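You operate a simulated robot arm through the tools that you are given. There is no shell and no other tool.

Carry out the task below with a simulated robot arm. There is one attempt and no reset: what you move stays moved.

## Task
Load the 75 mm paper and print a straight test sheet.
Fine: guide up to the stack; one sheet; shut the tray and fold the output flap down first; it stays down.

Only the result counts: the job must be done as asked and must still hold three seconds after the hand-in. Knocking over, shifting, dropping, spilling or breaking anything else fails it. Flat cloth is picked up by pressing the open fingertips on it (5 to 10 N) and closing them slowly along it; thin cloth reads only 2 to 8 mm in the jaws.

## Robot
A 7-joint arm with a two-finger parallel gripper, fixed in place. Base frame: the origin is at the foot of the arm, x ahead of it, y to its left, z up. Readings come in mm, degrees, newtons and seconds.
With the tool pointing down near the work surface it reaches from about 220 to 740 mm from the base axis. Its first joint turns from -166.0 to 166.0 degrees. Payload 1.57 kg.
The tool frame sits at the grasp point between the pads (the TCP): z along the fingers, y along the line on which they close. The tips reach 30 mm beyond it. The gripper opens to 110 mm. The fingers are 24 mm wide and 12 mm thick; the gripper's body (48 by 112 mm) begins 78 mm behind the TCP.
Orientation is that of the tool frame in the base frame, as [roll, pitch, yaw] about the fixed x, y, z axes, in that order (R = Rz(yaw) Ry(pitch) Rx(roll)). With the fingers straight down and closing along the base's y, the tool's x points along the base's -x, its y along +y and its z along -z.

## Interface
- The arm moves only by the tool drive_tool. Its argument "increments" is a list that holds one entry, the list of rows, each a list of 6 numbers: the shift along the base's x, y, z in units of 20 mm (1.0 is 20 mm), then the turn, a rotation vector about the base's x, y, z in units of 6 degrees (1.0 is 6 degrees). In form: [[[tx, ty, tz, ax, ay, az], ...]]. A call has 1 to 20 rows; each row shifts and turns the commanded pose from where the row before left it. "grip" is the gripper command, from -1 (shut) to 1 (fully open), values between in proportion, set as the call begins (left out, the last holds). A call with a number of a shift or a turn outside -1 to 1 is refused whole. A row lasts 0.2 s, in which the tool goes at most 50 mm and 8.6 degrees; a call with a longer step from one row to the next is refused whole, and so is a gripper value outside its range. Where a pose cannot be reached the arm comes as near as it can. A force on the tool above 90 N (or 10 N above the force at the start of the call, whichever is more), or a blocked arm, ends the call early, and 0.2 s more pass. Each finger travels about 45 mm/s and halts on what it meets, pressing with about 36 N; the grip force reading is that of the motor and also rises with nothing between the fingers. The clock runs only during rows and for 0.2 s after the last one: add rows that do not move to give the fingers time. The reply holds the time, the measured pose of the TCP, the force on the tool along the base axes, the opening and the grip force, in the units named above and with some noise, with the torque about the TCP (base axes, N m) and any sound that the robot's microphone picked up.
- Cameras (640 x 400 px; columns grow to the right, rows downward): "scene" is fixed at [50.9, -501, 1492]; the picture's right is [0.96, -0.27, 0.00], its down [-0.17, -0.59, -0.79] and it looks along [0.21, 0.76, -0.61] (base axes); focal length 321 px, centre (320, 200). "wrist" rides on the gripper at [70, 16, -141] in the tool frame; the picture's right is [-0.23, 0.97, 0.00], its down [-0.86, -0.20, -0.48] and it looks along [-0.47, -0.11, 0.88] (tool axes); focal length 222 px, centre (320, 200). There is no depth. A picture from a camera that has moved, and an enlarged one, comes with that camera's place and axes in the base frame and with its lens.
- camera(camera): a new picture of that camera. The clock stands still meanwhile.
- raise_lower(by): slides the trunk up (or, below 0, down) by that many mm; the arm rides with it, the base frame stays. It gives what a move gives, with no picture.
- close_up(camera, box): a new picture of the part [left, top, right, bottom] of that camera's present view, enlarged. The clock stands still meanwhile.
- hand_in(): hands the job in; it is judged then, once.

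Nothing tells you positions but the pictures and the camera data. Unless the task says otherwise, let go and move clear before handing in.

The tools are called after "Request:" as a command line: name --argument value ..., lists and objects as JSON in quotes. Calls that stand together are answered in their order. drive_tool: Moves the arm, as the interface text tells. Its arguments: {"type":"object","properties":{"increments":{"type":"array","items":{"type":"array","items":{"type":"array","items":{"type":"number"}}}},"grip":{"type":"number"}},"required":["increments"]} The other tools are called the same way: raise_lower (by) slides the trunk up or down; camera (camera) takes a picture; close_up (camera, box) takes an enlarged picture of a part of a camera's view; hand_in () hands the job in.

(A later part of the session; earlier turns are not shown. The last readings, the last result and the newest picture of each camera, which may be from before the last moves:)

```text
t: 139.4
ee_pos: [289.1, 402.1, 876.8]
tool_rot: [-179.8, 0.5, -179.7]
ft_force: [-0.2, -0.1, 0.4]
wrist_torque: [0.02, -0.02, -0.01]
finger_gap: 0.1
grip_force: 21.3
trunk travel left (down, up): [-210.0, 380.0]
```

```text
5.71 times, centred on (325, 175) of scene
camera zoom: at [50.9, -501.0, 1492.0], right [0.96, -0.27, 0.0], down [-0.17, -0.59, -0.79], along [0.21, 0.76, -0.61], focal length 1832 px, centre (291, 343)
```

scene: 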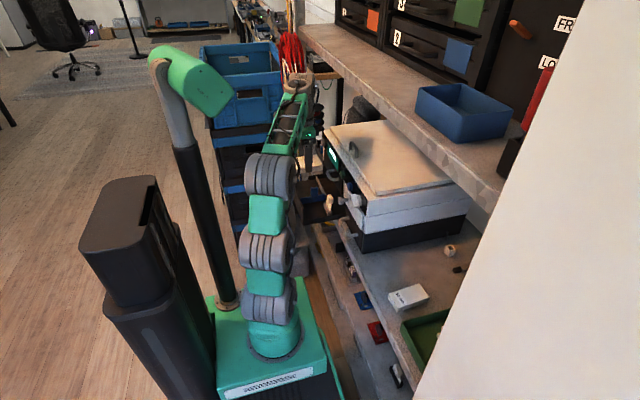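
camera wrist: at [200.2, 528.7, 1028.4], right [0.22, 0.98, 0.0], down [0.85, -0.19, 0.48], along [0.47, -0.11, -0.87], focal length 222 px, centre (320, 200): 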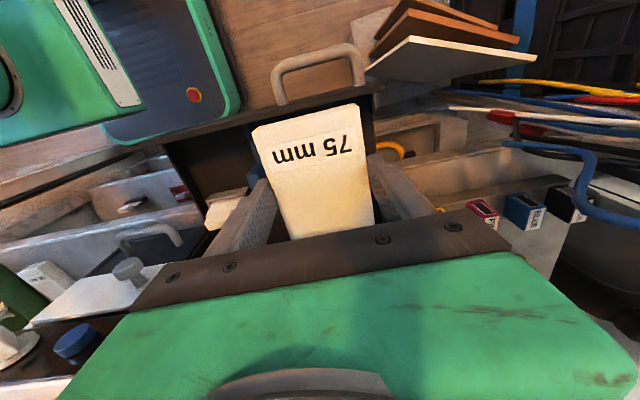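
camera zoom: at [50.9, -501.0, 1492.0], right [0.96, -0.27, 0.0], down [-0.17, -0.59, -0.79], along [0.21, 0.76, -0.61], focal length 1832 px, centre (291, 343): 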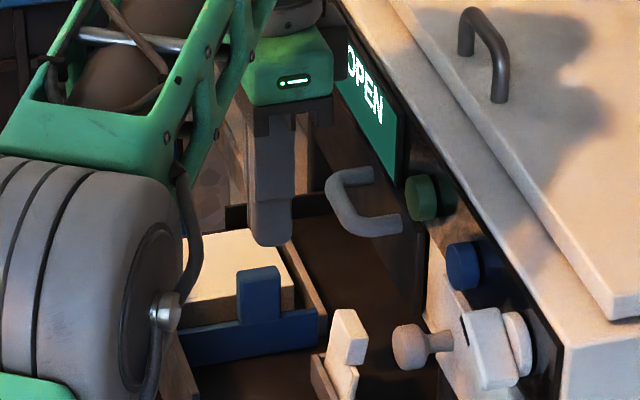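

The tab spans x≈272–301, y≈425–439, up to z≈795. I'll lower the closed fingers beside it on its −y side.

Request:
drive_tool --increments '[[[0, 0, -0.8, 0, 0, 0], [0, 0, -0.8, 0, 0, 0], [0, 0, -0.8, 0, 0, 0], [0, 0, -0.8, 0, 0, 0], [0, 0, -0.7, 0, 0, 0], [0, 0, 0, 0, 0, 0]]]'

Request:
close_up --camera "wrist" --box '[200, 40, 480, 240]'

Request:
close_up --camera "scene" --box '[290, 140, 360, 210]'

```text
t: 140.8
ee_pos: [288.3, 402.8, 799.3]
tool_rot: [-179.9, 0.3, -179.6]
ft_force: [0.8, -0.3, 0.1]
wrist_torque: [0.0, 0.01, 0.02]
finger_gap: 0.1
grip_force: 21.5
trunk travel left (down, up): [-210.0, 380.0]
```

```text
2.00 times, centred on (340, 140) of wrist
camera zoom: at [217.9, 418.6, 940.1], right [0.22, 0.98, 0.0], down [0.85, -0.19, 0.48], along [0.47, -0.11, -0.87], focal length 444 px, centre (280, 320)
```

zoom: 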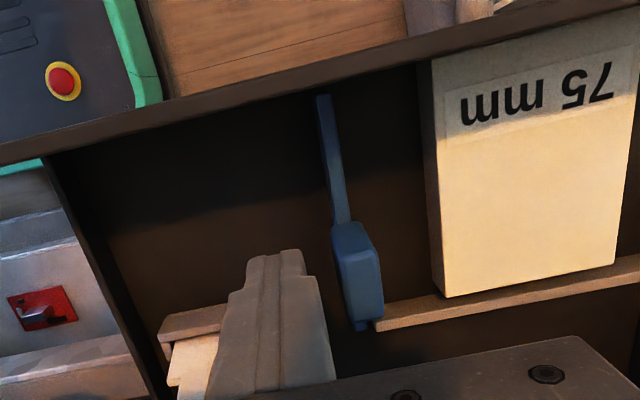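

```text
5.71 times, centred on (325, 175) of scene
camera zoom: at [50.9, -501.0, 1492.0], right [0.96, -0.27, 0.0], down [-0.17, -0.59, -0.79], along [0.21, 0.76, -0.61], focal length 1832 px, centre (291, 343)
```

zoom: 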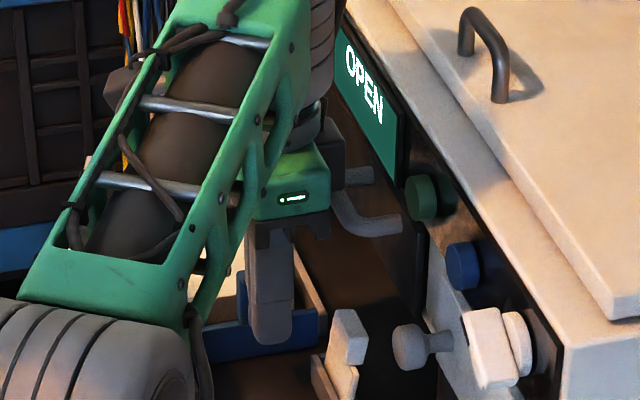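

Request:
drive_tool --increments '[[[0, 0.4, 0, 0, 0, 0], [0, 0.4, 0, 0, 0, 0], [0, 0.3, 0, 0, 0, 0], [0, 0.3, 0, 0, 0, 0], [0, 0.3, 0, 0, 0, 0], [0, 0, 0, 0, 0, 0]]]'

Request:
close_up --camera "wrist" --box '[200, 40, 480, 240]'

```text
t: 142.2
ee_pos: [289.3, 436.8, 800.5]
tool_rot: [-179.9, 0.3, -179.7]
ft_force: [0.1, -0.1, 0.2]
wrist_torque: [0.01, 0.01, 0.01]
finger_gap: 0.0
grip_force: 21.4
trunk travel left (down, up): [-210.0, 380.0]
```

```text
2.00 times, centred on (340, 140) of wrist
camera zoom: at [217.6, 453.5, 940.2], right [0.22, 0.98, 0.0], down [0.85, -0.19, 0.48], along [0.47, -0.11, -0.87], focal length 444 px, centre (280, 320)
```

zoom: 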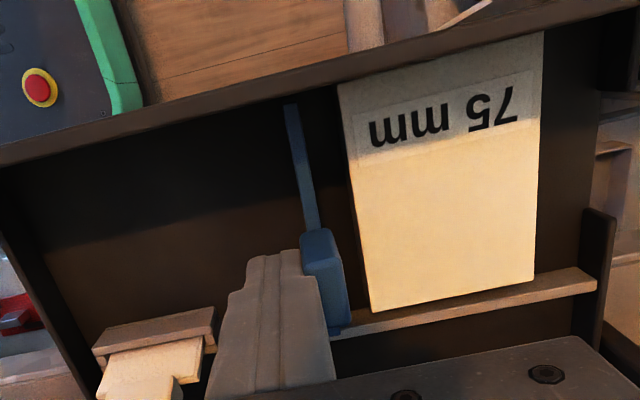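

The guide slides smoothly. I'll continue until it meets the stack and carries it to the +y wall.

Request:
drive_tool --increments '[[[0, 0.3, 0, 0, 0, 0], [0, 0.25, 0, 0, 0, 0], [0, 0.2, 0, 0, 0, 0], [0, 0.2, 0, 0, 0, 0], [0, 0.2, 0, 0, 0, 0], [0, 0, 0, 0, 0, 0]]]'

Request:
close_up --camera "wrist" --box '[200, 40, 480, 240]'

```text
t: 143.6
ee_pos: [289.3, 458.8, 801.0]
tool_rot: [-179.9, 0.4, -179.7]
ft_force: [1.2, -0.1, 0.3]
wrist_torque: [0.01, 0.03, -0.01]
finger_gap: 0.0
grip_force: 21.7
trunk travel left (down, up): [-210.0, 380.0]
```

```text
2.00 times, centred on (340, 140) of wrist
camera zoom: at [217.1, 476.2, 940.1], right [0.22, 0.98, 0.0], down [0.85, -0.19, 0.48], along [0.47, -0.11, -0.88], focal length 444 px, centre (280, 320)
```

zoom: 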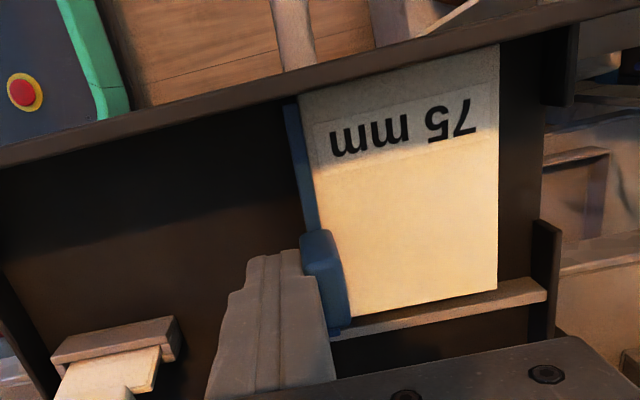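

Request:
drive_tool --increments '[[[0, 0.2, 0, 0, 0, 0], [0, 0.15, 0, 0, 0, 0], [0, 0.15, 0, 0, 0, 0], [0, 0.15, 0, 0, 0, 0], [0, 0.15, 0, 0, 0, 0], [0, 0, 0, 0, 0, 0]]]'

Request:
close_up --camera "wrist" --box '[200, 40, 480, 240]'

```text
t: 145.0
ee_pos: [287.3, 476.1, 801.3]
tool_rot: [-180.0, 0.4, -179.6]
ft_force: [-0.1, -0.5, -0.6]
wrist_torque: [-0.02, 0.02, 0.0]
finger_gap: 0.1
grip_force: 21.2
trunk travel left (down, up): [-210.0, 380.0]
```

```text
2.00 times, centred on (340, 140) of wrist
camera zoom: at [217.1, 492.2, 940.8], right [0.22, 0.98, 0.0], down [0.85, -0.19, 0.48], along [0.47, -0.11, -0.87], focal length 444 px, centre (280, 320)
```

zoom: 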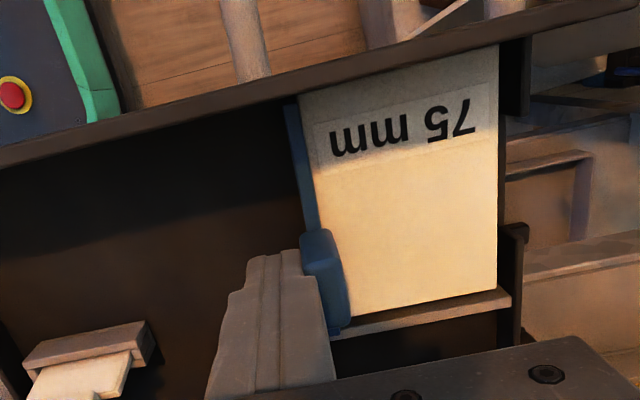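

Request:
drive_tool --increments '[[[0, 0.08, 0, 0, 0, 0], [0, 0.08, 0, 0, 0, 0], [0, 0, 0, 0, 0, 0]]]'

Request:
drive_tool --increments '[[[0, 0.08, 0, 0, 0, 0], [0, 0.08, 0, 0, 0, 0], [0, 0, 0, 0, 0, 0]]]'

Request:
close_up --camera "wrist" --box '[200, 40, 480, 240]'

```text
t: 145.8
ee_pos: [288.4, 479.2, 800.5]
tool_rot: [-179.8, 0.3, -179.7]
ft_force: [-0.3, -0.5, 0.7]
wrist_torque: [0.0, -0.04, 0.04]
finger_gap: 0.0
grip_force: 21.0
trunk travel left (down, up): [-210.0, 380.0]
```

```text
t: 146.6
ee_pos: [288.1, 482.9, 800.0]
tool_rot: [-179.9, 0.4, -179.8]
ft_force: [0.0, -0.9, 0.5]
wrist_torque: [-0.01, 0.02, -0.01]
finger_gap: 0.0
grip_force: 21.2
trunk travel left (down, up): [-210.0, 380.0]
```

```text
2.00 times, centred on (340, 140) of wrist
camera zoom: at [217.0, 498.9, 940.0], right [0.22, 0.98, 0.0], down [0.85, -0.19, 0.48], along [0.47, -0.11, -0.88], focal length 444 px, centre (280, 320)
```

zoom: 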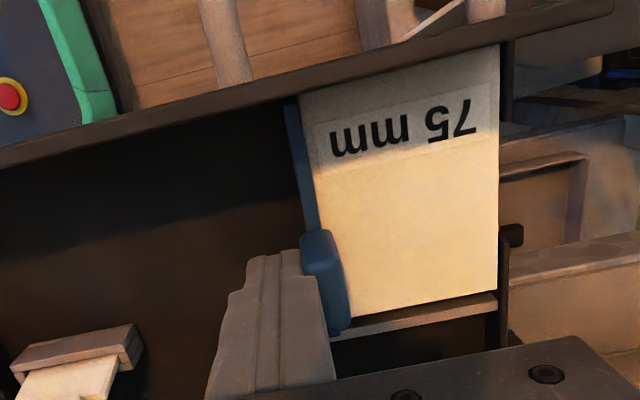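

Request:
drive_tool --increments '[[[0, 0.06, 0, 0, 0, 0], [0, 0.06, 0, 0, 0, 0], [0, 0, 0, 0, 0, 0]]]'

Request:
close_up --camera "wrist" --box '[280, 40, 400, 240]'

```text
t: 147.4
ee_pos: [287.0, 484.3, 799.1]
tool_rot: [-179.9, 0.4, -179.7]
ft_force: [0.0, -0.6, -0.3]
wrist_torque: [0.02, 0.01, 0.02]
finger_gap: 0.0
grip_force: 21.5
trunk travel left (down, up): [-210.0, 380.0]
```

```text
2.00 times, centred on (340, 140) of wrist
camera zoom: at [216.9, 500.7, 940.0], right [0.22, 0.98, 0.0], down [0.85, -0.19, 0.48], along [0.47, -0.11, -0.88], focal length 444 px, centre (280, 320)
```

zoom: 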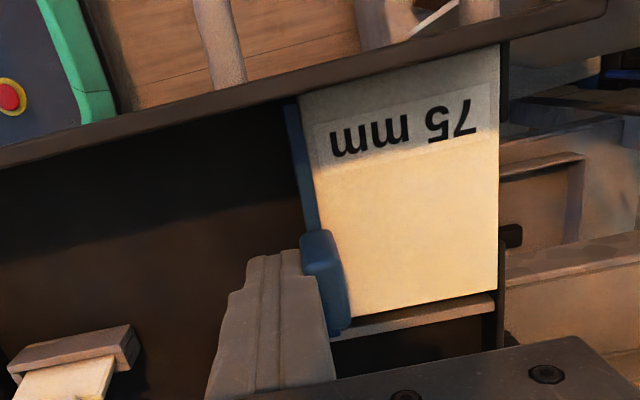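

Request:
drive_tool --increments '[[[0, 0.06, 0, 0, 0, 0], [0, 0.06, 0, 0, 0, 0], [0, 0, 0, 0, 0, 0]]]'

Request:
drive_tool --increments '[[[0, 0.06, 0, 0, 0, 0], [0, 0.06, 0, 0, 0, 0], [0, 0, 0, 0, 0, 0]]]'

Request:
close_up --camera "wrist" --box '[340, 60, 480, 200]'

```text
t: 148.2
ee_pos: [288.3, 485.6, 798.4]
tool_rot: [-179.8, 0.3, -179.6]
ft_force: [1.2, -12.8, -0.6]
wrist_torque: [-0.15, -0.02, -0.01]
finger_gap: 0.0
grip_force: 21.8
trunk travel left (down, up): [-210.0, 380.0]
```

```text
t: 149.0
ee_pos: [287.0, 485.9, 801.5]
tool_rot: [-179.7, 0.3, -179.7]
ft_force: [1.9, -36.5, -3.9]
wrist_torque: [-0.46, -0.03, -0.08]
finger_gap: 0.0
grip_force: 20.7
trunk travel left (down, up): [-210.0, 380.0]
```

```text
2.86 times, centred on (410, 130) of wrist
camera zoom: at [217.3, 503.1, 940.3], right [0.22, 0.97, -0.01], down [0.85, -0.19, 0.48], along [0.47, -0.11, -0.88], focal length 635 px, centre (63, 400)
```

zoom: 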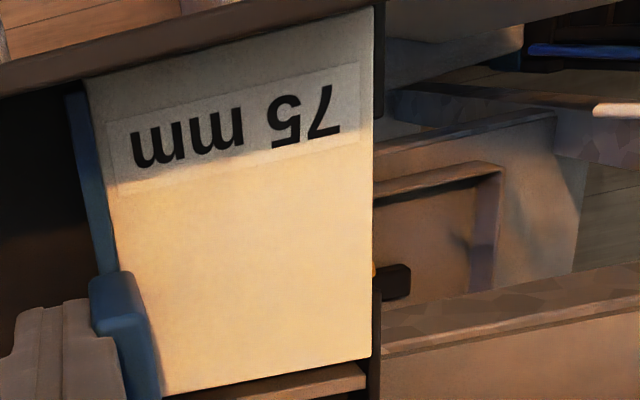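

Firm contact: the guide is against the stack and the stack is against the wall. I'll back the finger off and lift away.

Request:
drive_tool --increments '[[[0, -0.1, 0, 0, 0, 0], [0, -0.3, 0, 0, 0, 0], [0, -0.5, 0, 0, 0, 0], [0, 0, 0.5, 0, 0, 0], [0, 0, 0.8, 0, 0, 0], [0, 0, 0.8, 0, 0, 0], [0, 0, 0.8, 0, 0, 0], [0, -0.3, 0.8, 0, 0, 0], [0, 0, 0, 0, 0, 0]]]'

Request:
close_up --camera "wrist" --box '[200, 40, 480, 240]'

Request:
close_up --camera "scene" --box '[290, 140, 360, 210]'

```text
t: 151.0
ee_pos: [287.1, 464.6, 874.0]
tool_rot: [-179.8, 0.4, -179.7]
ft_force: [0.1, -0.3, 0.7]
wrist_torque: [-0.01, -0.01, 0.0]
finger_gap: 0.0
grip_force: 20.7
trunk travel left (down, up): [-210.0, 380.0]
```

```text
2.00 times, centred on (340, 140) of wrist
camera zoom: at [215.8, 481.2, 1013.5], right [0.22, 0.98, 0.0], down [0.85, -0.19, 0.48], along [0.47, -0.11, -0.88], focal length 444 px, centre (280, 320)
```

zoom: 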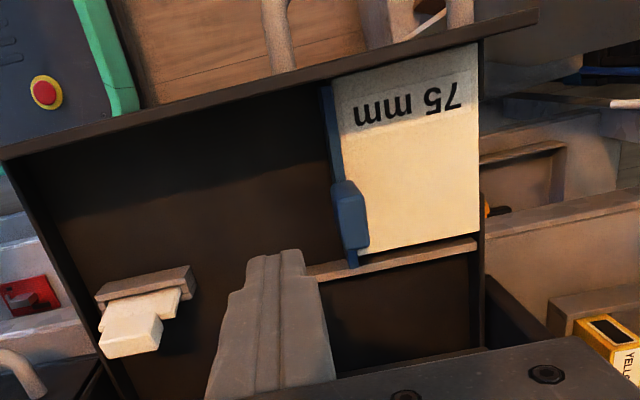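

```text
5.71 times, centred on (325, 175) of scene
camera zoom: at [50.9, -501.0, 1492.0], right [0.96, -0.27, 0.0], down [-0.17, -0.59, -0.79], along [0.21, 0.76, -0.61], focal length 1832 px, centre (291, 343)
```

zoom: 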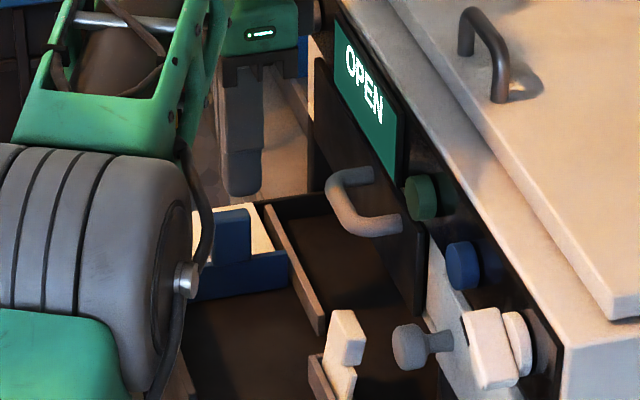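

The stack and guide look good. Now I'll shut the tray: move inboard of the handle, tilt the closed fingers slightly, and push the bar in.

Request:
drive_tool --increments '[[[-0.8, 0.4, 0.2, 0, 0, 0], [-0.9, 0.4, 0.2, 0, 0, 0], [-0.9, 0.4, 0, 0, 0, 0], [-0.9, 0.4, 0, 0, 0, 0], [-0.9, 0.4, 0, 0, 0, 0], [-0.9, 0.4, 0, 0, 0, 0], [-0.9, 0.4, 0, 0, -0.8, 0], [-0.9, 0.1, 0, 0, -0.9, 0], [-0.8, 0, 0, 0, -0.9, 0], [0, 0, 0, 0, -0.9, 0], [0, 0, 0, 0, -0.7, 0], [0, 0, 0, 0, 0, 0]]]'

Request:
camera --camera "wrist"

Request:
close_up --camera "scene" --box '[220, 100, 380, 260]'

```text
t: 153.6
ee_pos: [130.9, 525.9, 883.7]
tool_rot: [-179.7, 24.2, -179.5]
ft_force: [0.1, -0.3, 0.3]
wrist_torque: [-0.02, 0.0, 0.03]
finger_gap: 0.0
grip_force: 21.7
out of reach, approached as far as the arm can: row 11
trunk travel left (down, up): [-210.0, 380.0]
```

```text
taken
camera wrist: at [8.6, 543.2, 983.0], right [0.2, 0.98, 0.09], down [0.59, -0.19, 0.79], along [0.78, -0.11, -0.61], focal length 222 px, centre (320, 200)
```

wrist: 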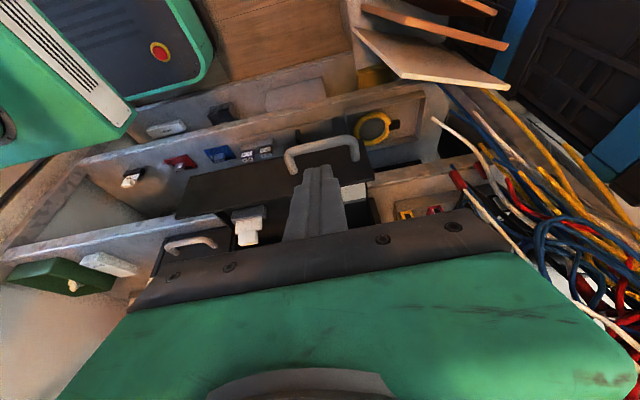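

```text
2.50 times, centred on (300, 180) of scene
camera zoom: at [50.9, -501.0, 1492.0], right [0.96, -0.27, 0.0], down [-0.17, -0.59, -0.79], along [0.21, 0.76, -0.61], focal length 802 px, centre (370, 250)
```

zoom: 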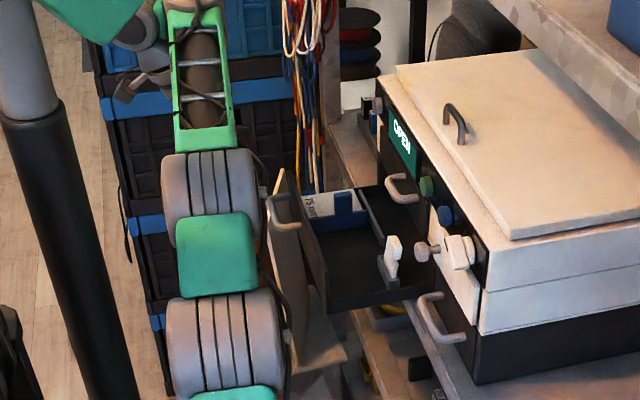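

Request:
drive_tool --increments '[[[0, -0.3, -0.8, 0, 0, 0], [0, -0.3, -0.9, 0, 0, 0], [0, -0.2, -0.9, 0, 0, 0], [0, 0, -0.9, 0, 0, 0], [0, 0, -0.9, 0, 0, 0], [0, 0, -0.9, 0, 0, 0], [0, 0, 0, 0, 0, 0]]]'

Request:
camera --camera "wrist"

Request:
close_up --camera "scene" --box '[240, 130, 360, 250]'

```text
t: 155.2
ee_pos: [131.2, 505.5, 783.1]
tool_rot: [-179.9, 25.1, -179.7]
ft_force: [0.8, 0.5, -0.2]
wrist_torque: [0.01, 0.01, 0.03]
finger_gap: 0.0
grip_force: 21.3
out of reach, approached as far as the arm can: row 1
trunk travel left (down, up): [-210.0, 380.0]
```

```text
taken
camera wrist: at [7.5, 521.9, 879.1], right [0.2, 0.97, 0.09], down [0.57, -0.2, 0.8], along [0.8, -0.11, -0.6], focal length 222 px, centre (320, 200)
```

wrist: 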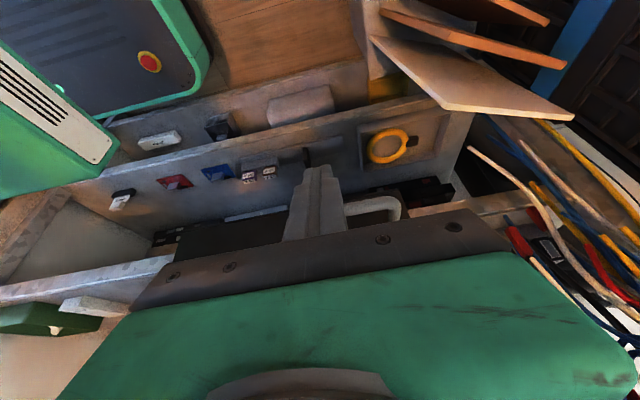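

```text
3.33 times, centred on (300, 190) of scene
camera zoom: at [50.9, -501.0, 1492.0], right [0.96, -0.27, 0.0], down [-0.17, -0.59, -0.79], along [0.21, 0.76, -0.61], focal length 1069 px, centre (387, 233)
```

zoom: 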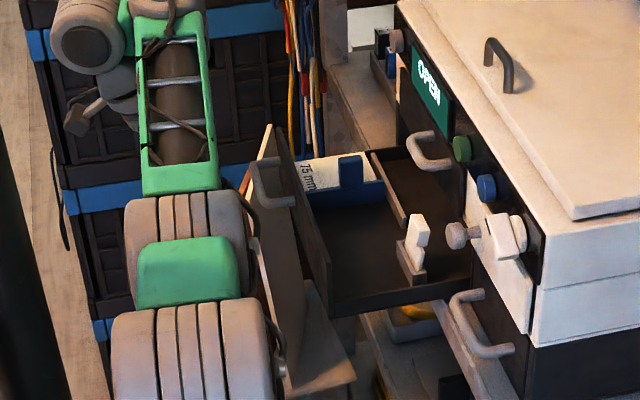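

Request:
drive_tool --increments '[[[0.2, 0, -0.3, 0, 0, 0], [0.3, 0, 0, 0, 0, 0], [0.4, 0, 0, 0, 0, 0], [0.4, 0, 0, 0, 0, 0], [0.4, 0, 0, 0, 0, 0], [0.4, 0, 0, 0, 0, 0], [0.4, 0, 0, 0, 0, 0], [0.4, 0, 0, 0, 0, 0], [0, 0, 0, 0, 0, 0]]]'

Request:
close_up --camera "scene" --box '[260, 130, 380, 250]'

Request:
close_up --camera "wrist" --box '[160, 100, 480, 260]'

```text
t: 157.2
ee_pos: [181.4, 513.3, 795.3]
tool_rot: [-179.4, 25.4, -179.5]
ft_force: [0.2, -0.3, 0.7]
wrist_torque: [0.0, 0.0, -0.03]
finger_gap: 0.1
grip_force: 21.4
out of reach, approached as far as the arm can: row 2, 4, 6, 8
trunk travel left (down, up): [-210.0, 380.0]
```

```text
3.33 times, centred on (320, 190) of scene
camera zoom: at [50.9, -501.0, 1492.0], right [0.96, -0.27, 0.0], down [-0.17, -0.59, -0.79], along [0.21, 0.76, -0.61], focal length 1069 px, centre (320, 233)
```

zoom: 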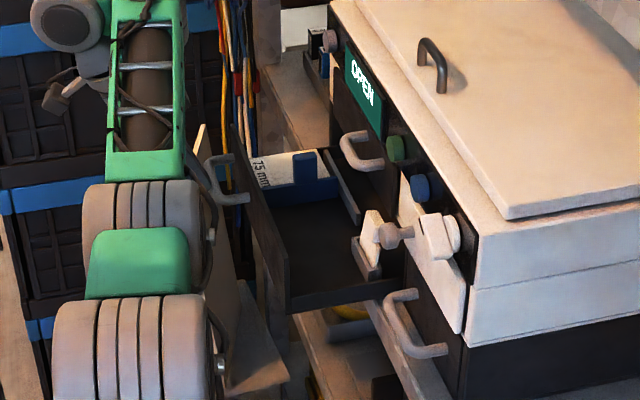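

```text
2.00 times, centred on (320, 180) of wrist
camera zoom: at [57.4, 531.1, 891.3], right [0.2, 0.98, 0.09], down [0.57, -0.19, 0.8], along [0.8, -0.11, -0.59], focal length 444 px, centre (320, 240)
```

zoom: 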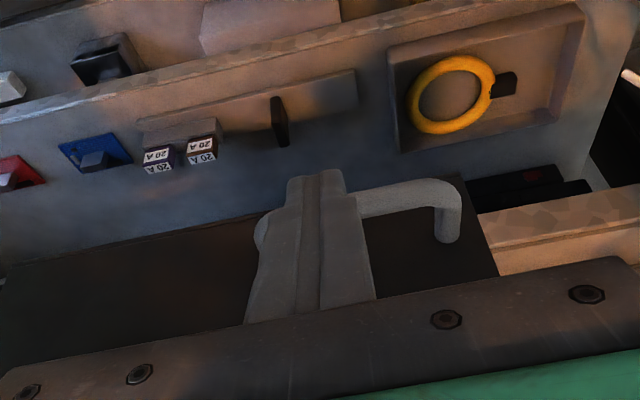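

The fingers drifted upward because of an arm limit. I'll back off slightly, lower the trunk so the fingertips stay well on the bar, and continue.

Request:
drive_tool --increments '[[[-0.4, -0.2, 0.5, 0, 0, 0], [-0.2, -0.2, 0.6, 0, 0, 0], [0, 0, 0.6, 0, 0, 0], [0, 0, 0, 0, 0, 0]]]'

Request:
raise_lower --by -50

```text
t: 158.2
ee_pos: [168.3, 505.3, 829.7]
tool_rot: [-179.8, 25.3, -179.7]
ft_force: [0.2, -0.6, 0.8]
wrist_torque: [-0.02, 0.0, -0.03]
finger_gap: 0.0
grip_force: 21.0
trunk travel left (down, up): [-210.0, 380.0]
```

```text
t: 159.1
ee_pos: [168.9, 505.4, 778.0]
tool_rot: [-179.8, 25.3, -179.7]
ft_force: [0.1, 0.4, 0.1]
wrist_torque: [0.01, -0.02, -0.03]
finger_gap: 0.0
grip_force: 20.8
trunk travel left (down, up): [-160.0, 430.0]
```

Request:
drive_tool --increments '[[[0.2, 0, -0.2, 0, 0, 0], [0.4, 0, 0, 0, 0, 0], [0.4, 0, 0, 0, 0, 0], [0.4, 0, 0, 0, 0, 0], [0.4, 0, 0, 0, 0, 0], [0.4, 0, 0, 0, 0, 0], [0.4, 0, 0, 0, 0, 0], [0.4, 0, 0, 0, 0, 0], [0, 0, 0, 0, 0, 0]]]'

Request:
close_up --camera "scene" --box '[260, 130, 380, 250]'

Request:
close_up --camera "wrist" --box '[160, 100, 480, 260]'

```text
t: 161.1
ee_pos: [228.6, 503.4, 774.8]
tool_rot: [-179.7, 25.4, -179.7]
ft_force: [0.2, -0.9, -0.2]
wrist_torque: [0.0, 0.02, 0.02]
finger_gap: 0.0
grip_force: 21.4
trunk travel left (down, up): [-160.0, 430.0]
```

```text
3.33 times, centred on (320, 190) of scene
camera zoom: at [50.9, -501.0, 1492.0], right [0.96, -0.27, 0.0], down [-0.17, -0.59, -0.79], along [0.21, 0.76, -0.61], focal length 1069 px, centre (320, 233)
```

zoom: 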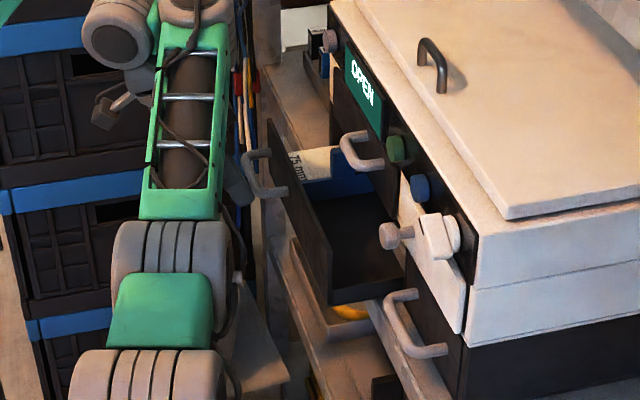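

```text
2.00 times, centred on (320, 180) of wrist
camera zoom: at [105.7, 521.2, 870.9], right [0.2, 0.97, 0.09], down [0.57, -0.19, 0.8], along [0.8, -0.11, -0.59], focal length 444 px, centre (320, 240)
```

zoom: 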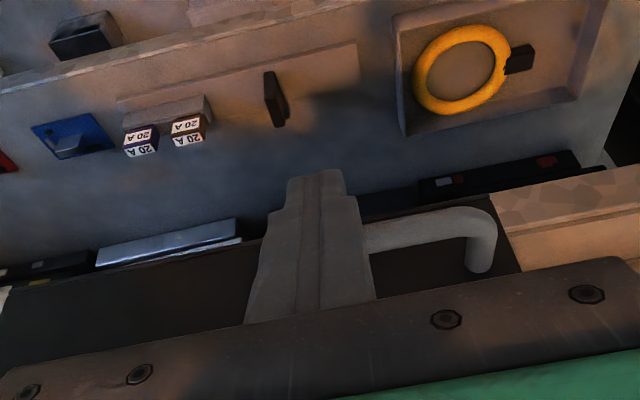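

Request:
drive_tool --increments '[[[0.4, 0, 0, 0, 0, 0], [0.4, 0, 0, 0, 0, 0], [0.4, 0, 0, 0, 0, 0], [0.4, 0, 0, 0, 0, 0], [0.4, 0, 0, 0, 0, 0], [0.4, 0, 0, 0, 0, 0], [0.4, 0, 0, 0, 0, 0], [0, 0, 0, 0, 0, 0]]]'

Request:
close_up --camera "scene" --box '[260, 130, 380, 250]'

```text
t: 162.9
ee_pos: [283.5, 507.0, 777.8]
tool_rot: [-179.5, 25.2, -179.7]
ft_force: [-0.1, 0.7, -1.6]
wrist_torque: [0.0, 0.07, 0.01]
finger_gap: 0.4
grip_force: 21.3
trunk travel left (down, up): [-160.0, 430.0]
```

```text
3.33 times, centred on (320, 190) of scene
camera zoom: at [50.9, -501.0, 1492.0], right [0.96, -0.27, 0.0], down [-0.17, -0.59, -0.79], along [0.21, 0.76, -0.61], focal length 1069 px, centre (320, 233)
```

zoom: 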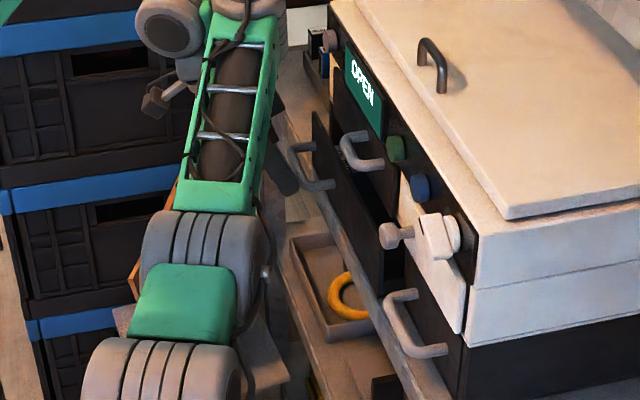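

Request:
drive_tool --increments '[[[0.3, 0, 0, 0, 0, 0], [0.3, 0, 0, 0, 0, 0], [0.3, 0, 0, 0, 0, 0], [0.3, 0, 0, 0, 0, 0], [0.2, 0, 0, 0, 0, 0], [0, 0, 0, 0, 0, 0]]]'

Request:
drive_tool --increments '[[[0.15, 0, 0, 0, 0, 0], [0.1, 0, 0, 0, 0, 0], [0.1, 0, 0, 0, 0, 0], [0, 0, 0, 0, 0, 0]]]'

Request:
close_up --camera "scene" --box '[270, 110, 390, 230]'

```text
t: 164.3
ee_pos: [310.0, 507.4, 777.5]
tool_rot: [-179.4, 24.9, -179.6]
ft_force: [-16.9, -0.6, -2.0]
wrist_torque: [0.02, 0.27, -0.01]
finger_gap: 0.0
grip_force: 21.5
out of reach, approached as far as the arm can: row 2
trunk travel left (down, up): [-160.0, 430.0]
```

```text
t: 165.4
ee_pos: [313.6, 512.4, 774.8]
tool_rot: [-179.5, 24.2, -179.3]
ft_force: [-57.1, -10.3, -4.3]
wrist_torque: [0.17, 0.63, -0.06]
finger_gap: 0.0
grip_force: 21.6
trunk travel left (down, up): [-160.0, 430.0]
stopped in row 4: the force on the tool passed its limit at 91 N (the readings are from after the stop); the commanded pose is now the measured one
```

```text
3.33 times, centred on (330, 170) of scene
camera zoom: at [50.9, -501.0, 1492.0], right [0.96, -0.27, 0.0], down [-0.17, -0.59, -0.79], along [0.21, 0.76, -0.61], focal length 1069 px, centre (287, 300)
```

zoom: 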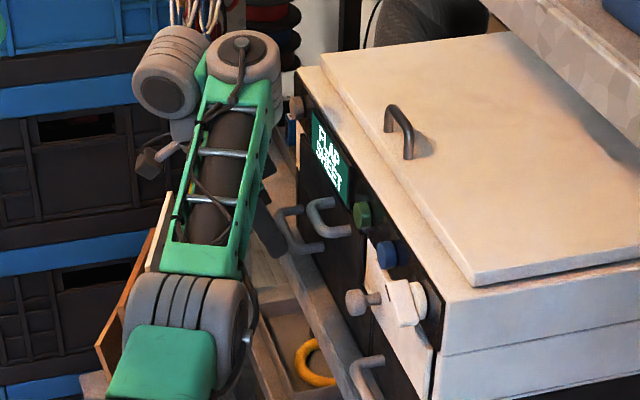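

The display changed from OPEN to FLAP, so the tray is shut with paper recognised. Next I'll fold the output flap down. I'll back away and line up on the flap knob at about (332, 276, 850).

Request:
drive_tool --increments '[[[-0.3, 0, 0.1, 0, 0, 0], [-0.8, 0, 0.4, 0, 0, 0], [-0.8, -0.2, 0.8, 0, 0, 0], [-0.2, -0.8, 0.9, 0, 0, 0], [0, -0.9, 0.9, 0, 0, 0], [0, -0.9, 0.9, 0, 0, 0], [0, -0.9, 0.9, 0, 0, 0], [0, -0.9, 0.5, 0, 0, 0], [0, -0.9, 0.3, 0, 0, 0], [0, -0.9, 0, 0, 0, 0], [0, -0.9, 0, 0, 0, 0], [0, -0.9, 0, 0, 0, 0], [0, -0.9, 0, 0, 0, 0], [0, -0.9, 0, 0, 0, 0], [0, 0, 0, 0, 0, 0]]]' --grip -0.1

Request:
camera --camera "wrist"

Request:
camera --camera "scene"

```text
t: 168.6
ee_pos: [275.7, 310.4, 891.0]
tool_rot: [-179.4, 24.5, -179.6]
ft_force: [0.1, 0.4, 0.2]
wrist_torque: [0.0, 0.02, -0.02]
finger_gap: 49.3
grip_force: 0.2
trunk travel left (down, up): [-160.0, 430.0]
```

```text
taken
camera wrist: at [153.7, 325.9, 988.4], right [0.2, 0.98, 0.09], down [0.58, -0.19, 0.79], along [0.79, -0.11, -0.6], focal length 222 px, centre (320, 200)
```

wrist: 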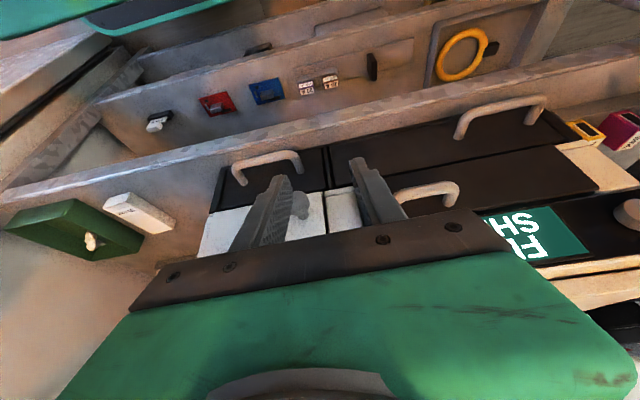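

```text
taken
```

scene: 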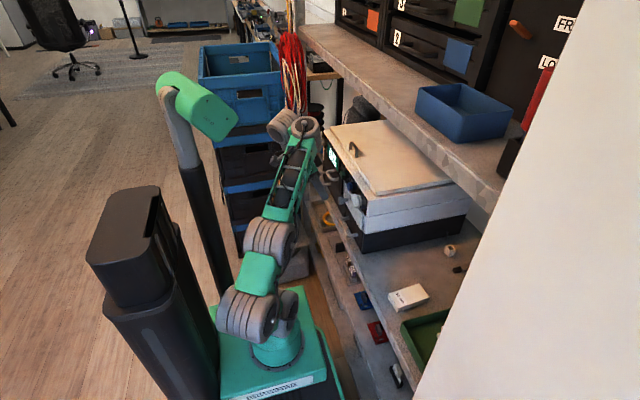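

Request:
drive_tool --increments '[[[0, -0.6, 0, 0, -0.4, 0], [0, -0.6, 0, 0, -0.4, 0], [0, -0.5, 0, 0, -0.3, 0], [0, 0, 0, 0, 0, 0]]]'

Request:
close_up --camera "wrist" --box '[180, 90, 460, 260]'

Request:
close_up --camera "scene" --box '[300, 150, 380, 230]'

```text
t: 169.6
ee_pos: [276.3, 271.2, 888.2]
tool_rot: [-179.7, 30.7, -179.7]
ft_force: [0.3, 0.5, -0.5]
wrist_torque: [0.02, 0.04, -0.01]
finger_gap: 49.8
grip_force: 0.0
out of reach, approached as far as the arm can: row 3
trunk travel left (down, up): [-160.0, 430.0]
```

```text
2.29 times, centred on (320, 175) of wrist
camera zoom: at [145.1, 288.2, 973.1], right [0.19, 0.97, 0.11], down [0.49, -0.19, 0.85], along [0.85, -0.11, -0.52], focal length 508 px, centre (320, 257)
```

zoom: 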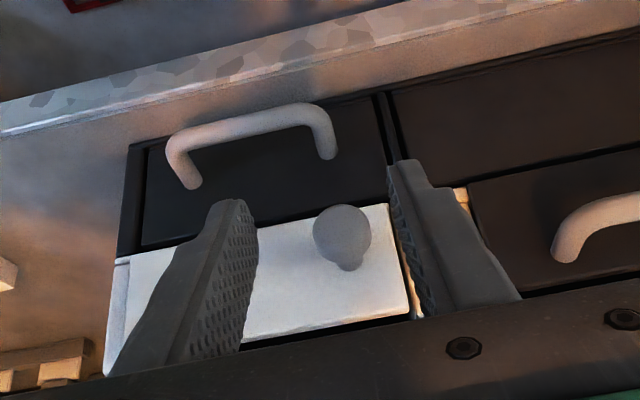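

```text
5.00 times, centred on (340, 190) of scene
camera zoom: at [50.9, -501.0, 1492.0], right [0.96, -0.27, 0.0], down [-0.17, -0.59, -0.79], along [0.21, 0.76, -0.61], focal length 1603 px, centre (220, 250)
```

zoom: 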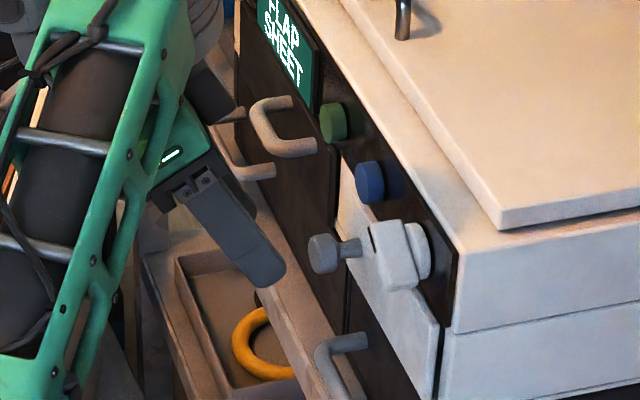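

Request:
drive_tool --increments '[[[0.55, 0.06, -0.2, 0, 0, 0], [0.6, 0.06, -0.25, 0, 0, 0], [0.6, 0.06, -0.3, 0, 0, 0], [0.5, 0.02, -0.3, 0, 0, 0], [0, 0, 0, 0, 0, 0]]]'

Request:
close_up --camera "wrist" --box '[180, 90, 460, 260]'

Request:
close_up --camera "scene" --box '[300, 150, 380, 230]'

```text
t: 170.8
ee_pos: [321.7, 280.0, 877.6]
tool_rot: [-179.2, 30.9, -179.7]
ft_force: [0.0, -0.1, -0.7]
wrist_torque: [-0.01, -0.02, -0.01]
finger_gap: 49.7
grip_force: 0.1
out of reach, approached as far as the arm can: row 3, 4
trunk travel left (down, up): [-160.0, 430.0]
```

```text
2.29 times, centred on (320, 175) of wrist
camera zoom: at [189.3, 298.4, 962.2], right [0.2, 0.97, 0.1], down [0.49, -0.19, 0.85], along [0.85, -0.12, -0.51], focal length 508 px, centre (320, 257)
```

zoom: 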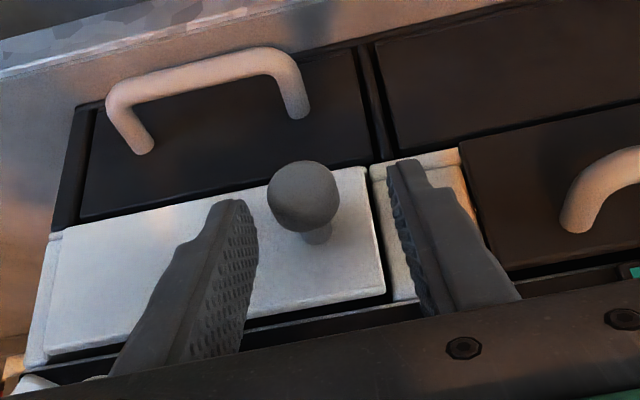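

```text
5.00 times, centred on (340, 190) of scene
camera zoom: at [50.9, -501.0, 1492.0], right [0.96, -0.27, 0.0], down [-0.17, -0.59, -0.79], along [0.21, 0.76, -0.61], focal length 1603 px, centre (220, 250)
```

zoom: 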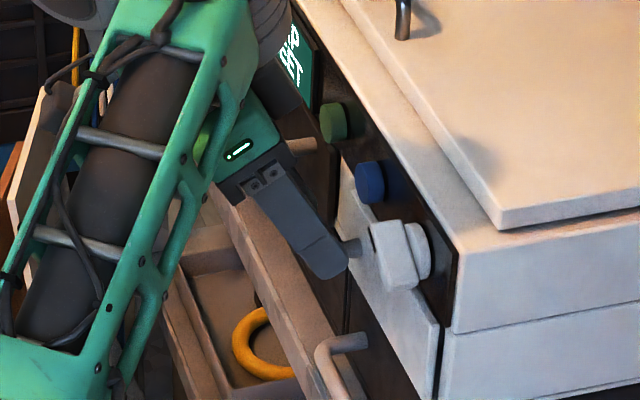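

Request:
raise_lower --by -30

Request:
drive_tool --increments '[[[0.05, -0.15, 0.4, 0, 0, 0], [0.05, -0.15, 0.4, 0, 0, 0], [0, 0, 0, 0, 0, 0]]]'

Request:
close_up --camera "wrist" --box '[180, 90, 460, 260]'

```text
t: 171.6
ee_pos: [321.8, 281.3, 846.5]
tool_rot: [-179.1, 31.0, -179.7]
ft_force: [0.6, -0.2, -0.3]
wrist_torque: [-0.02, -0.02, 0.01]
finger_gap: 49.6
grip_force: 0.0
trunk travel left (down, up): [-130.0, 460.0]
```

```text
t: 172.4
ee_pos: [321.7, 275.1, 863.5]
tool_rot: [-179.2, 30.8, -179.7]
ft_force: [-0.4, 0.1, 0.4]
wrist_torque: [-0.02, -0.02, -0.01]
finger_gap: 49.4
grip_force: 0.0
trunk travel left (down, up): [-130.0, 460.0]
```

```text
2.29 times, centred on (320, 175) of wrist
camera zoom: at [189.7, 293.3, 948.2], right [0.2, 0.97, 0.11], down [0.49, -0.19, 0.85], along [0.85, -0.12, -0.51], focal length 508 px, centre (320, 257)
```

zoom: 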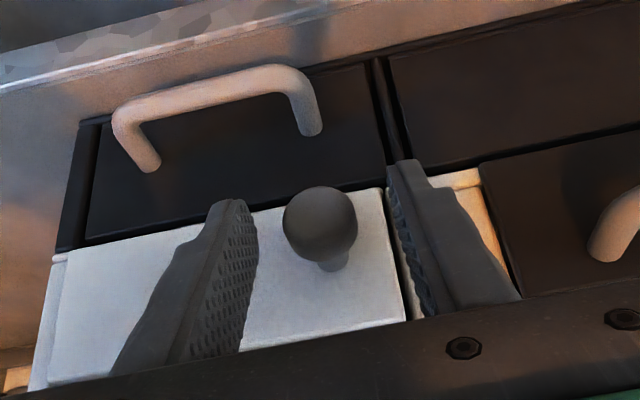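

The knob is centred between the fingertips. I'll close on it.

Request:
drive_tool --increments '[[[0, 0, 0, 0, 0, 0], [0, 0, 0, 0, 0, 0], [0, 0, 0, 0, 0, 0], [0, 0, 0, 0, 0, 0]]]' --grip -1

Request:
close_up --camera "wrist" --box '[180, 90, 460, 260]'

```text
t: 173.4
ee_pos: [322.8, 273.9, 864.1]
tool_rot: [-179.2, 30.9, -179.7]
ft_force: [-0.7, -10.3, -2.4]
wrist_torque: [-0.17, 0.0, -0.16]
finger_gap: 24.8
grip_force: 36.9
trunk travel left (down, up): [-130.0, 460.0]
```

```text
2.29 times, centred on (320, 175) of wrist
camera zoom: at [189.9, 292.7, 948.1], right [0.2, 0.97, 0.1], down [0.49, -0.19, 0.85], along [0.85, -0.12, -0.51], focal length 508 px, centre (320, 257)
```

zoom: 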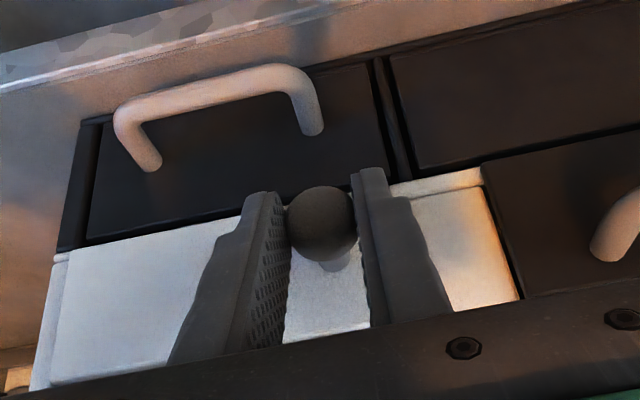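

I have the knob (24.8 mm). I'll pull it gently along an arc outward and down, checking forces.

Request:
drive_tool --increments '[[[-0.2, 0, -0.15, 0, 0, 0], [-0.2, 0, -0.17, 0, 0, 0], [0, 0, 0, 0, 0, 0]]]'

Request:
close_up --camera "wrist" --box '[180, 90, 460, 260]'

Request:
close_up --camera "scene" --box '[310, 160, 380, 230]'

```text
t: 174.2
ee_pos: [314.4, 273.7, 860.8]
tool_rot: [-179.6, 31.3, -179.9]
ft_force: [1.2, -9.1, 32.2]
wrist_torque: [-0.21, -0.7, -0.22]
finger_gap: 25.3
grip_force: 37.2
trunk travel left (down, up): [-130.0, 460.0]
```

```text
2.29 times, centred on (320, 175) of wrist
camera zoom: at [181.2, 290.6, 943.9], right [0.2, 0.97, 0.11], down [0.48, -0.19, 0.85], along [0.85, -0.11, -0.51], focal length 508 px, centre (320, 257)
```

zoom: 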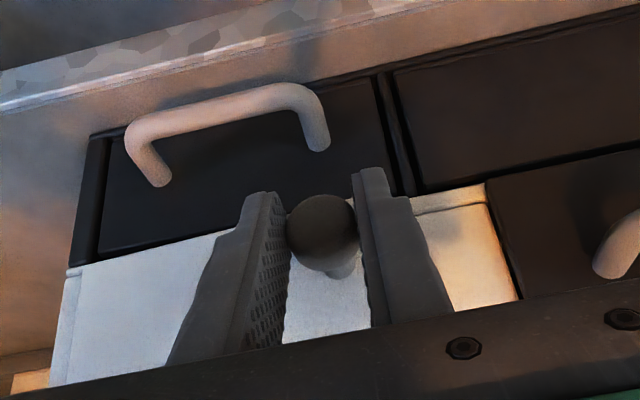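

```text
5.71 times, centred on (345, 195) of scene
camera zoom: at [50.9, -501.0, 1492.0], right [0.96, -0.27, 0.0], down [-0.17, -0.59, -0.79], along [0.21, 0.76, -0.61], focal length 1832 px, centre (177, 229)
```

zoom: 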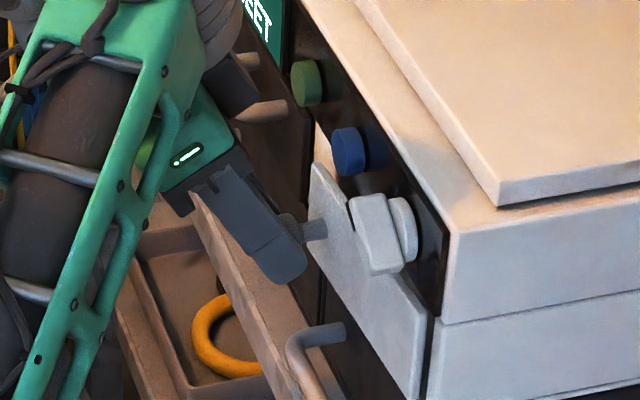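

Request:
drive_tool --increments '[[[-0.2, 0, 0.0, 0, 0, 0], [-0.2, 0, -0.0, 0, 0, 0], [0, 0, 0, 0, 0, 0]]]'

Request:
drive_tool --increments '[[[-0.2, 0, -0.1, 0, 0, 0], [-0.2, 0, -0.1, 0, 0, 0], [0, 0, 0, 0, 0, 0]]]'

Request:
close_up --camera "wrist" --box '[180, 90, 460, 260]'

Request:
close_up --camera "scene" --box '[310, 160, 380, 230]'

```text
t: 175.0
ee_pos: [306.5, 271.1, 858.2]
tool_rot: [-179.2, 31.1, -179.8]
ft_force: [6.8, -23.6, 21.9]
wrist_torque: [-0.28, -0.42, -0.57]
finger_gap: 24.5
grip_force: 36.4
trunk travel left (down, up): [-130.0, 460.0]
```

```text
t: 175.8
ee_pos: [302.1, 270.9, 856.5]
tool_rot: [-179.0, 31.4, -179.9]
ft_force: [17.5, -38.8, 28.6]
wrist_torque: [-0.55, -0.62, -0.43]
finger_gap: 24.6
grip_force: 36.3
trunk travel left (down, up): [-130.0, 460.0]
```

```text
2.29 times, centred on (320, 175) of wrist
camera zoom: at [168.1, 288.3, 938.8], right [0.2, 0.97, 0.1], down [0.48, -0.19, 0.86], along [0.85, -0.12, -0.51], focal length 508 px, centre (320, 257)
```

zoom: 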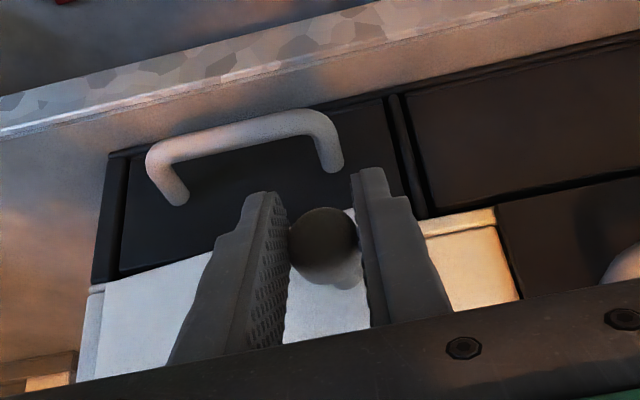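

```text
5.71 times, centred on (345, 195) of scene
camera zoom: at [50.9, -501.0, 1492.0], right [0.96, -0.27, 0.0], down [-0.17, -0.59, -0.79], along [0.21, 0.76, -0.61], focal length 1832 px, centre (177, 229)
```

zoom: 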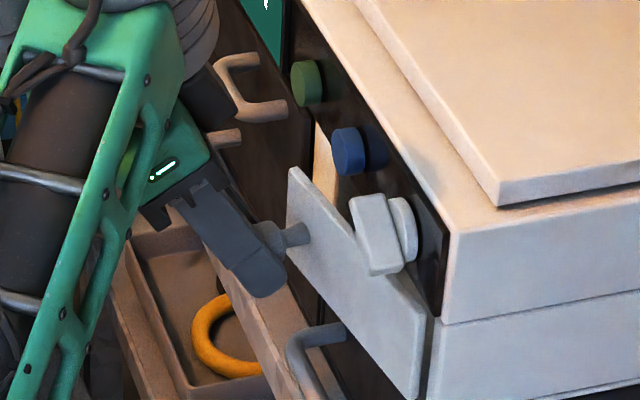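

The white panel with the knob is actually a side-hinged door, not the flap. The output flap must be the black panel with the U-handle. I'll push this door closed again, back to where it was.

Request:
drive_tool --increments '[[[0.2, 0.05, 0.12, 0, 0, 0], [0.2, 0.05, 0.12, 0, 0, 0], [0.2, 0.03, 0.08, 0, 0, 0], [0.2, 0.02, 0.05, 0, 0, 0], [0.2, 0, 0, 0, 0, 0], [0, 0, 0, 0, 0, 0]]]'

Request:
close_up --camera "scene" --box '[310, 160, 380, 230]'

```text
t: 177.2
ee_pos: [319.3, 277.0, 857.5]
tool_rot: [-178.8, 30.5, -179.5]
ft_force: [-24.8, -50.9, -47.0]
wrist_torque: [-0.18, 1.28, -1.34]
finger_gap: 24.4
grip_force: 36.7
trunk travel left (down, up): [-130.0, 460.0]
```

```text
5.71 times, centred on (345, 195) of scene
camera zoom: at [50.9, -501.0, 1492.0], right [0.96, -0.27, 0.0], down [-0.17, -0.59, -0.79], along [0.21, 0.76, -0.61], focal length 1832 px, centre (177, 229)
```

zoom: 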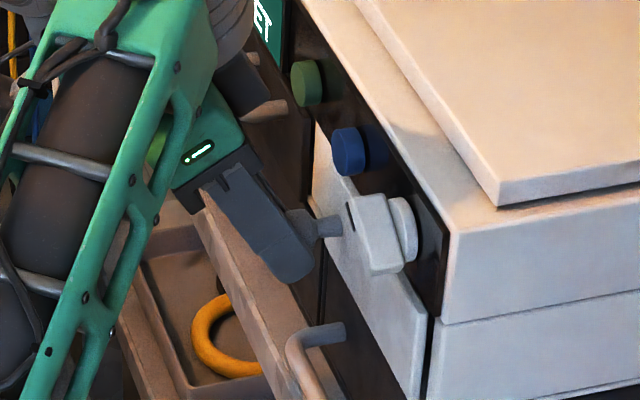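

Request:
drive_tool --increments '[[[0.05, -0.12, -0.15, 0, 0, 0], [0, -0.1, -0.1, 0, 0, 0], [0, 0, 0, 0, 0, 0]]]'

Request:
drive_tool --increments '[[[0.12, 0, 0, 0, 0, 0], [0.1, 0, 0, 0, 0, 0], [0, 0, 0, 0, 0, 0]]]'

Request:
close_up --camera "scene" --box '[310, 160, 380, 230]'

```text
t: 178.0
ee_pos: [319.1, 275.3, 857.2]
tool_rot: [-179.4, 31.0, -179.5]
ft_force: [-17.3, 8.2, -7.9]
wrist_torque: [0.26, 0.99, 0.35]
finger_gap: 24.4
grip_force: 35.4
trunk travel left (down, up): [-130.0, 460.0]
```

```text
t: 178.8
ee_pos: [320.6, 274.7, 858.0]
tool_rot: [-179.5, 31.0, -179.6]
ft_force: [-44.5, 12.5, -0.8]
wrist_torque: [0.12, 0.51, 0.35]
finger_gap: 24.8
grip_force: 36.5
trunk travel left (down, up): [-130.0, 460.0]
```

```text
5.71 times, centred on (345, 195) of scene
camera zoom: at [50.9, -501.0, 1492.0], right [0.96, -0.27, 0.0], down [-0.17, -0.59, -0.79], along [0.21, 0.76, -0.61], focal length 1832 px, centre (177, 229)
```

zoom: 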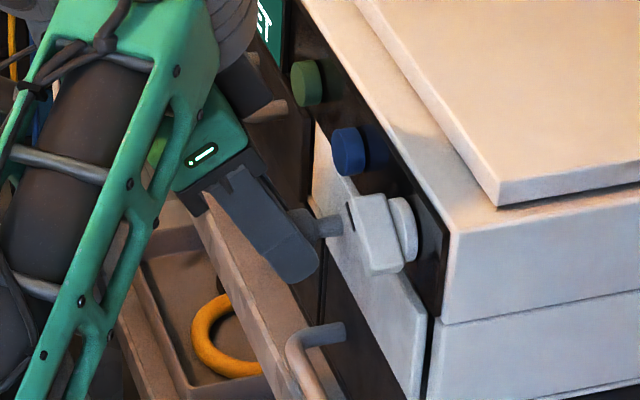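

The door is back against its stop (−44 N). I'll release the knob and retreat.

Request:
drive_tool --increments '[[[0, 0, 0, 0, 0, 0], [0, 0, 0, 0, 0, 0], [0, 0, 0, 0, 0, 0]]]' --grip -0.1

Request:
drive_tool --increments '[[[-0.4, 0, 0.3, 0, 0, 0], [-0.6, 0, 0.4, 0, 0, 0], [-0.6, 0.1, 0.4, 0, 0, 0], [-0.6, 0.2, 0.4, 0, 0, 0], [0, 0, 0, 0, 0, 0]]]'

Request:
close_up --camera "scene" --box '[300, 150, 380, 230]'

Request:
camera --camera "wrist"

```text
t: 179.6
ee_pos: [324.0, 272.9, 857.1]
tool_rot: [-179.3, 30.9, -179.7]
ft_force: [1.2, 0.1, -0.1]
wrist_torque: [0.02, 0.0, 0.02]
finger_gap: 49.5
grip_force: 0.0
trunk travel left (down, up): [-130.0, 460.0]
```

```text
t: 180.8
ee_pos: [280.5, 279.7, 885.6]
tool_rot: [-179.5, 30.4, -179.8]
ft_force: [0.7, -0.4, -0.6]
wrist_torque: [-0.03, -0.03, -0.02]
finger_gap: 49.3
grip_force: 0.0
trunk travel left (down, up): [-130.0, 460.0]
```

```text
5.00 times, centred on (340, 190) of scene
camera zoom: at [50.9, -501.0, 1492.0], right [0.96, -0.27, 0.0], down [-0.17, -0.59, -0.79], along [0.21, 0.76, -0.61], focal length 1603 px, centre (220, 250)
```

zoom: 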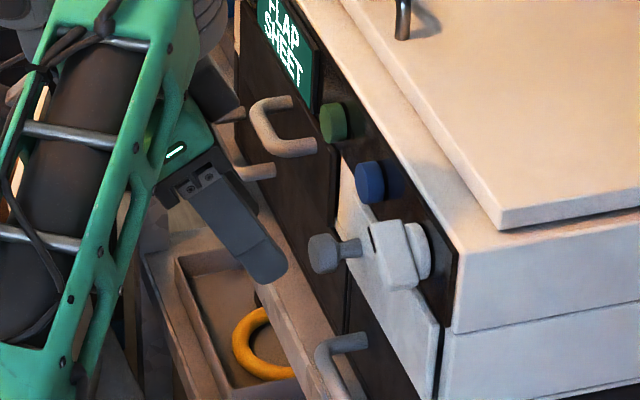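

```text
taken
camera wrist: at [149.0, 295.4, 970.5], right [0.2, 0.97, 0.11], down [0.5, -0.19, 0.85], along [0.85, -0.11, -0.52], focal length 222 px, centre (320, 200)
```

wrist: 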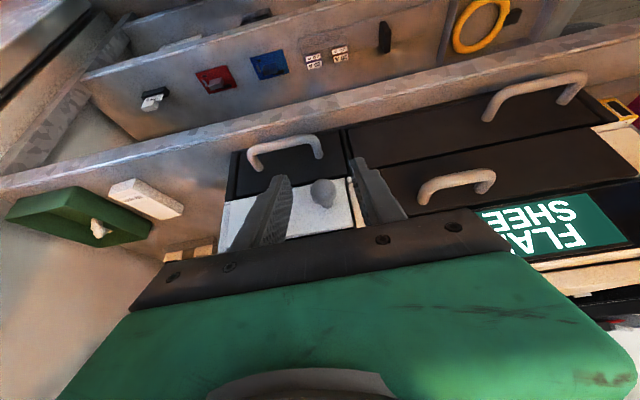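

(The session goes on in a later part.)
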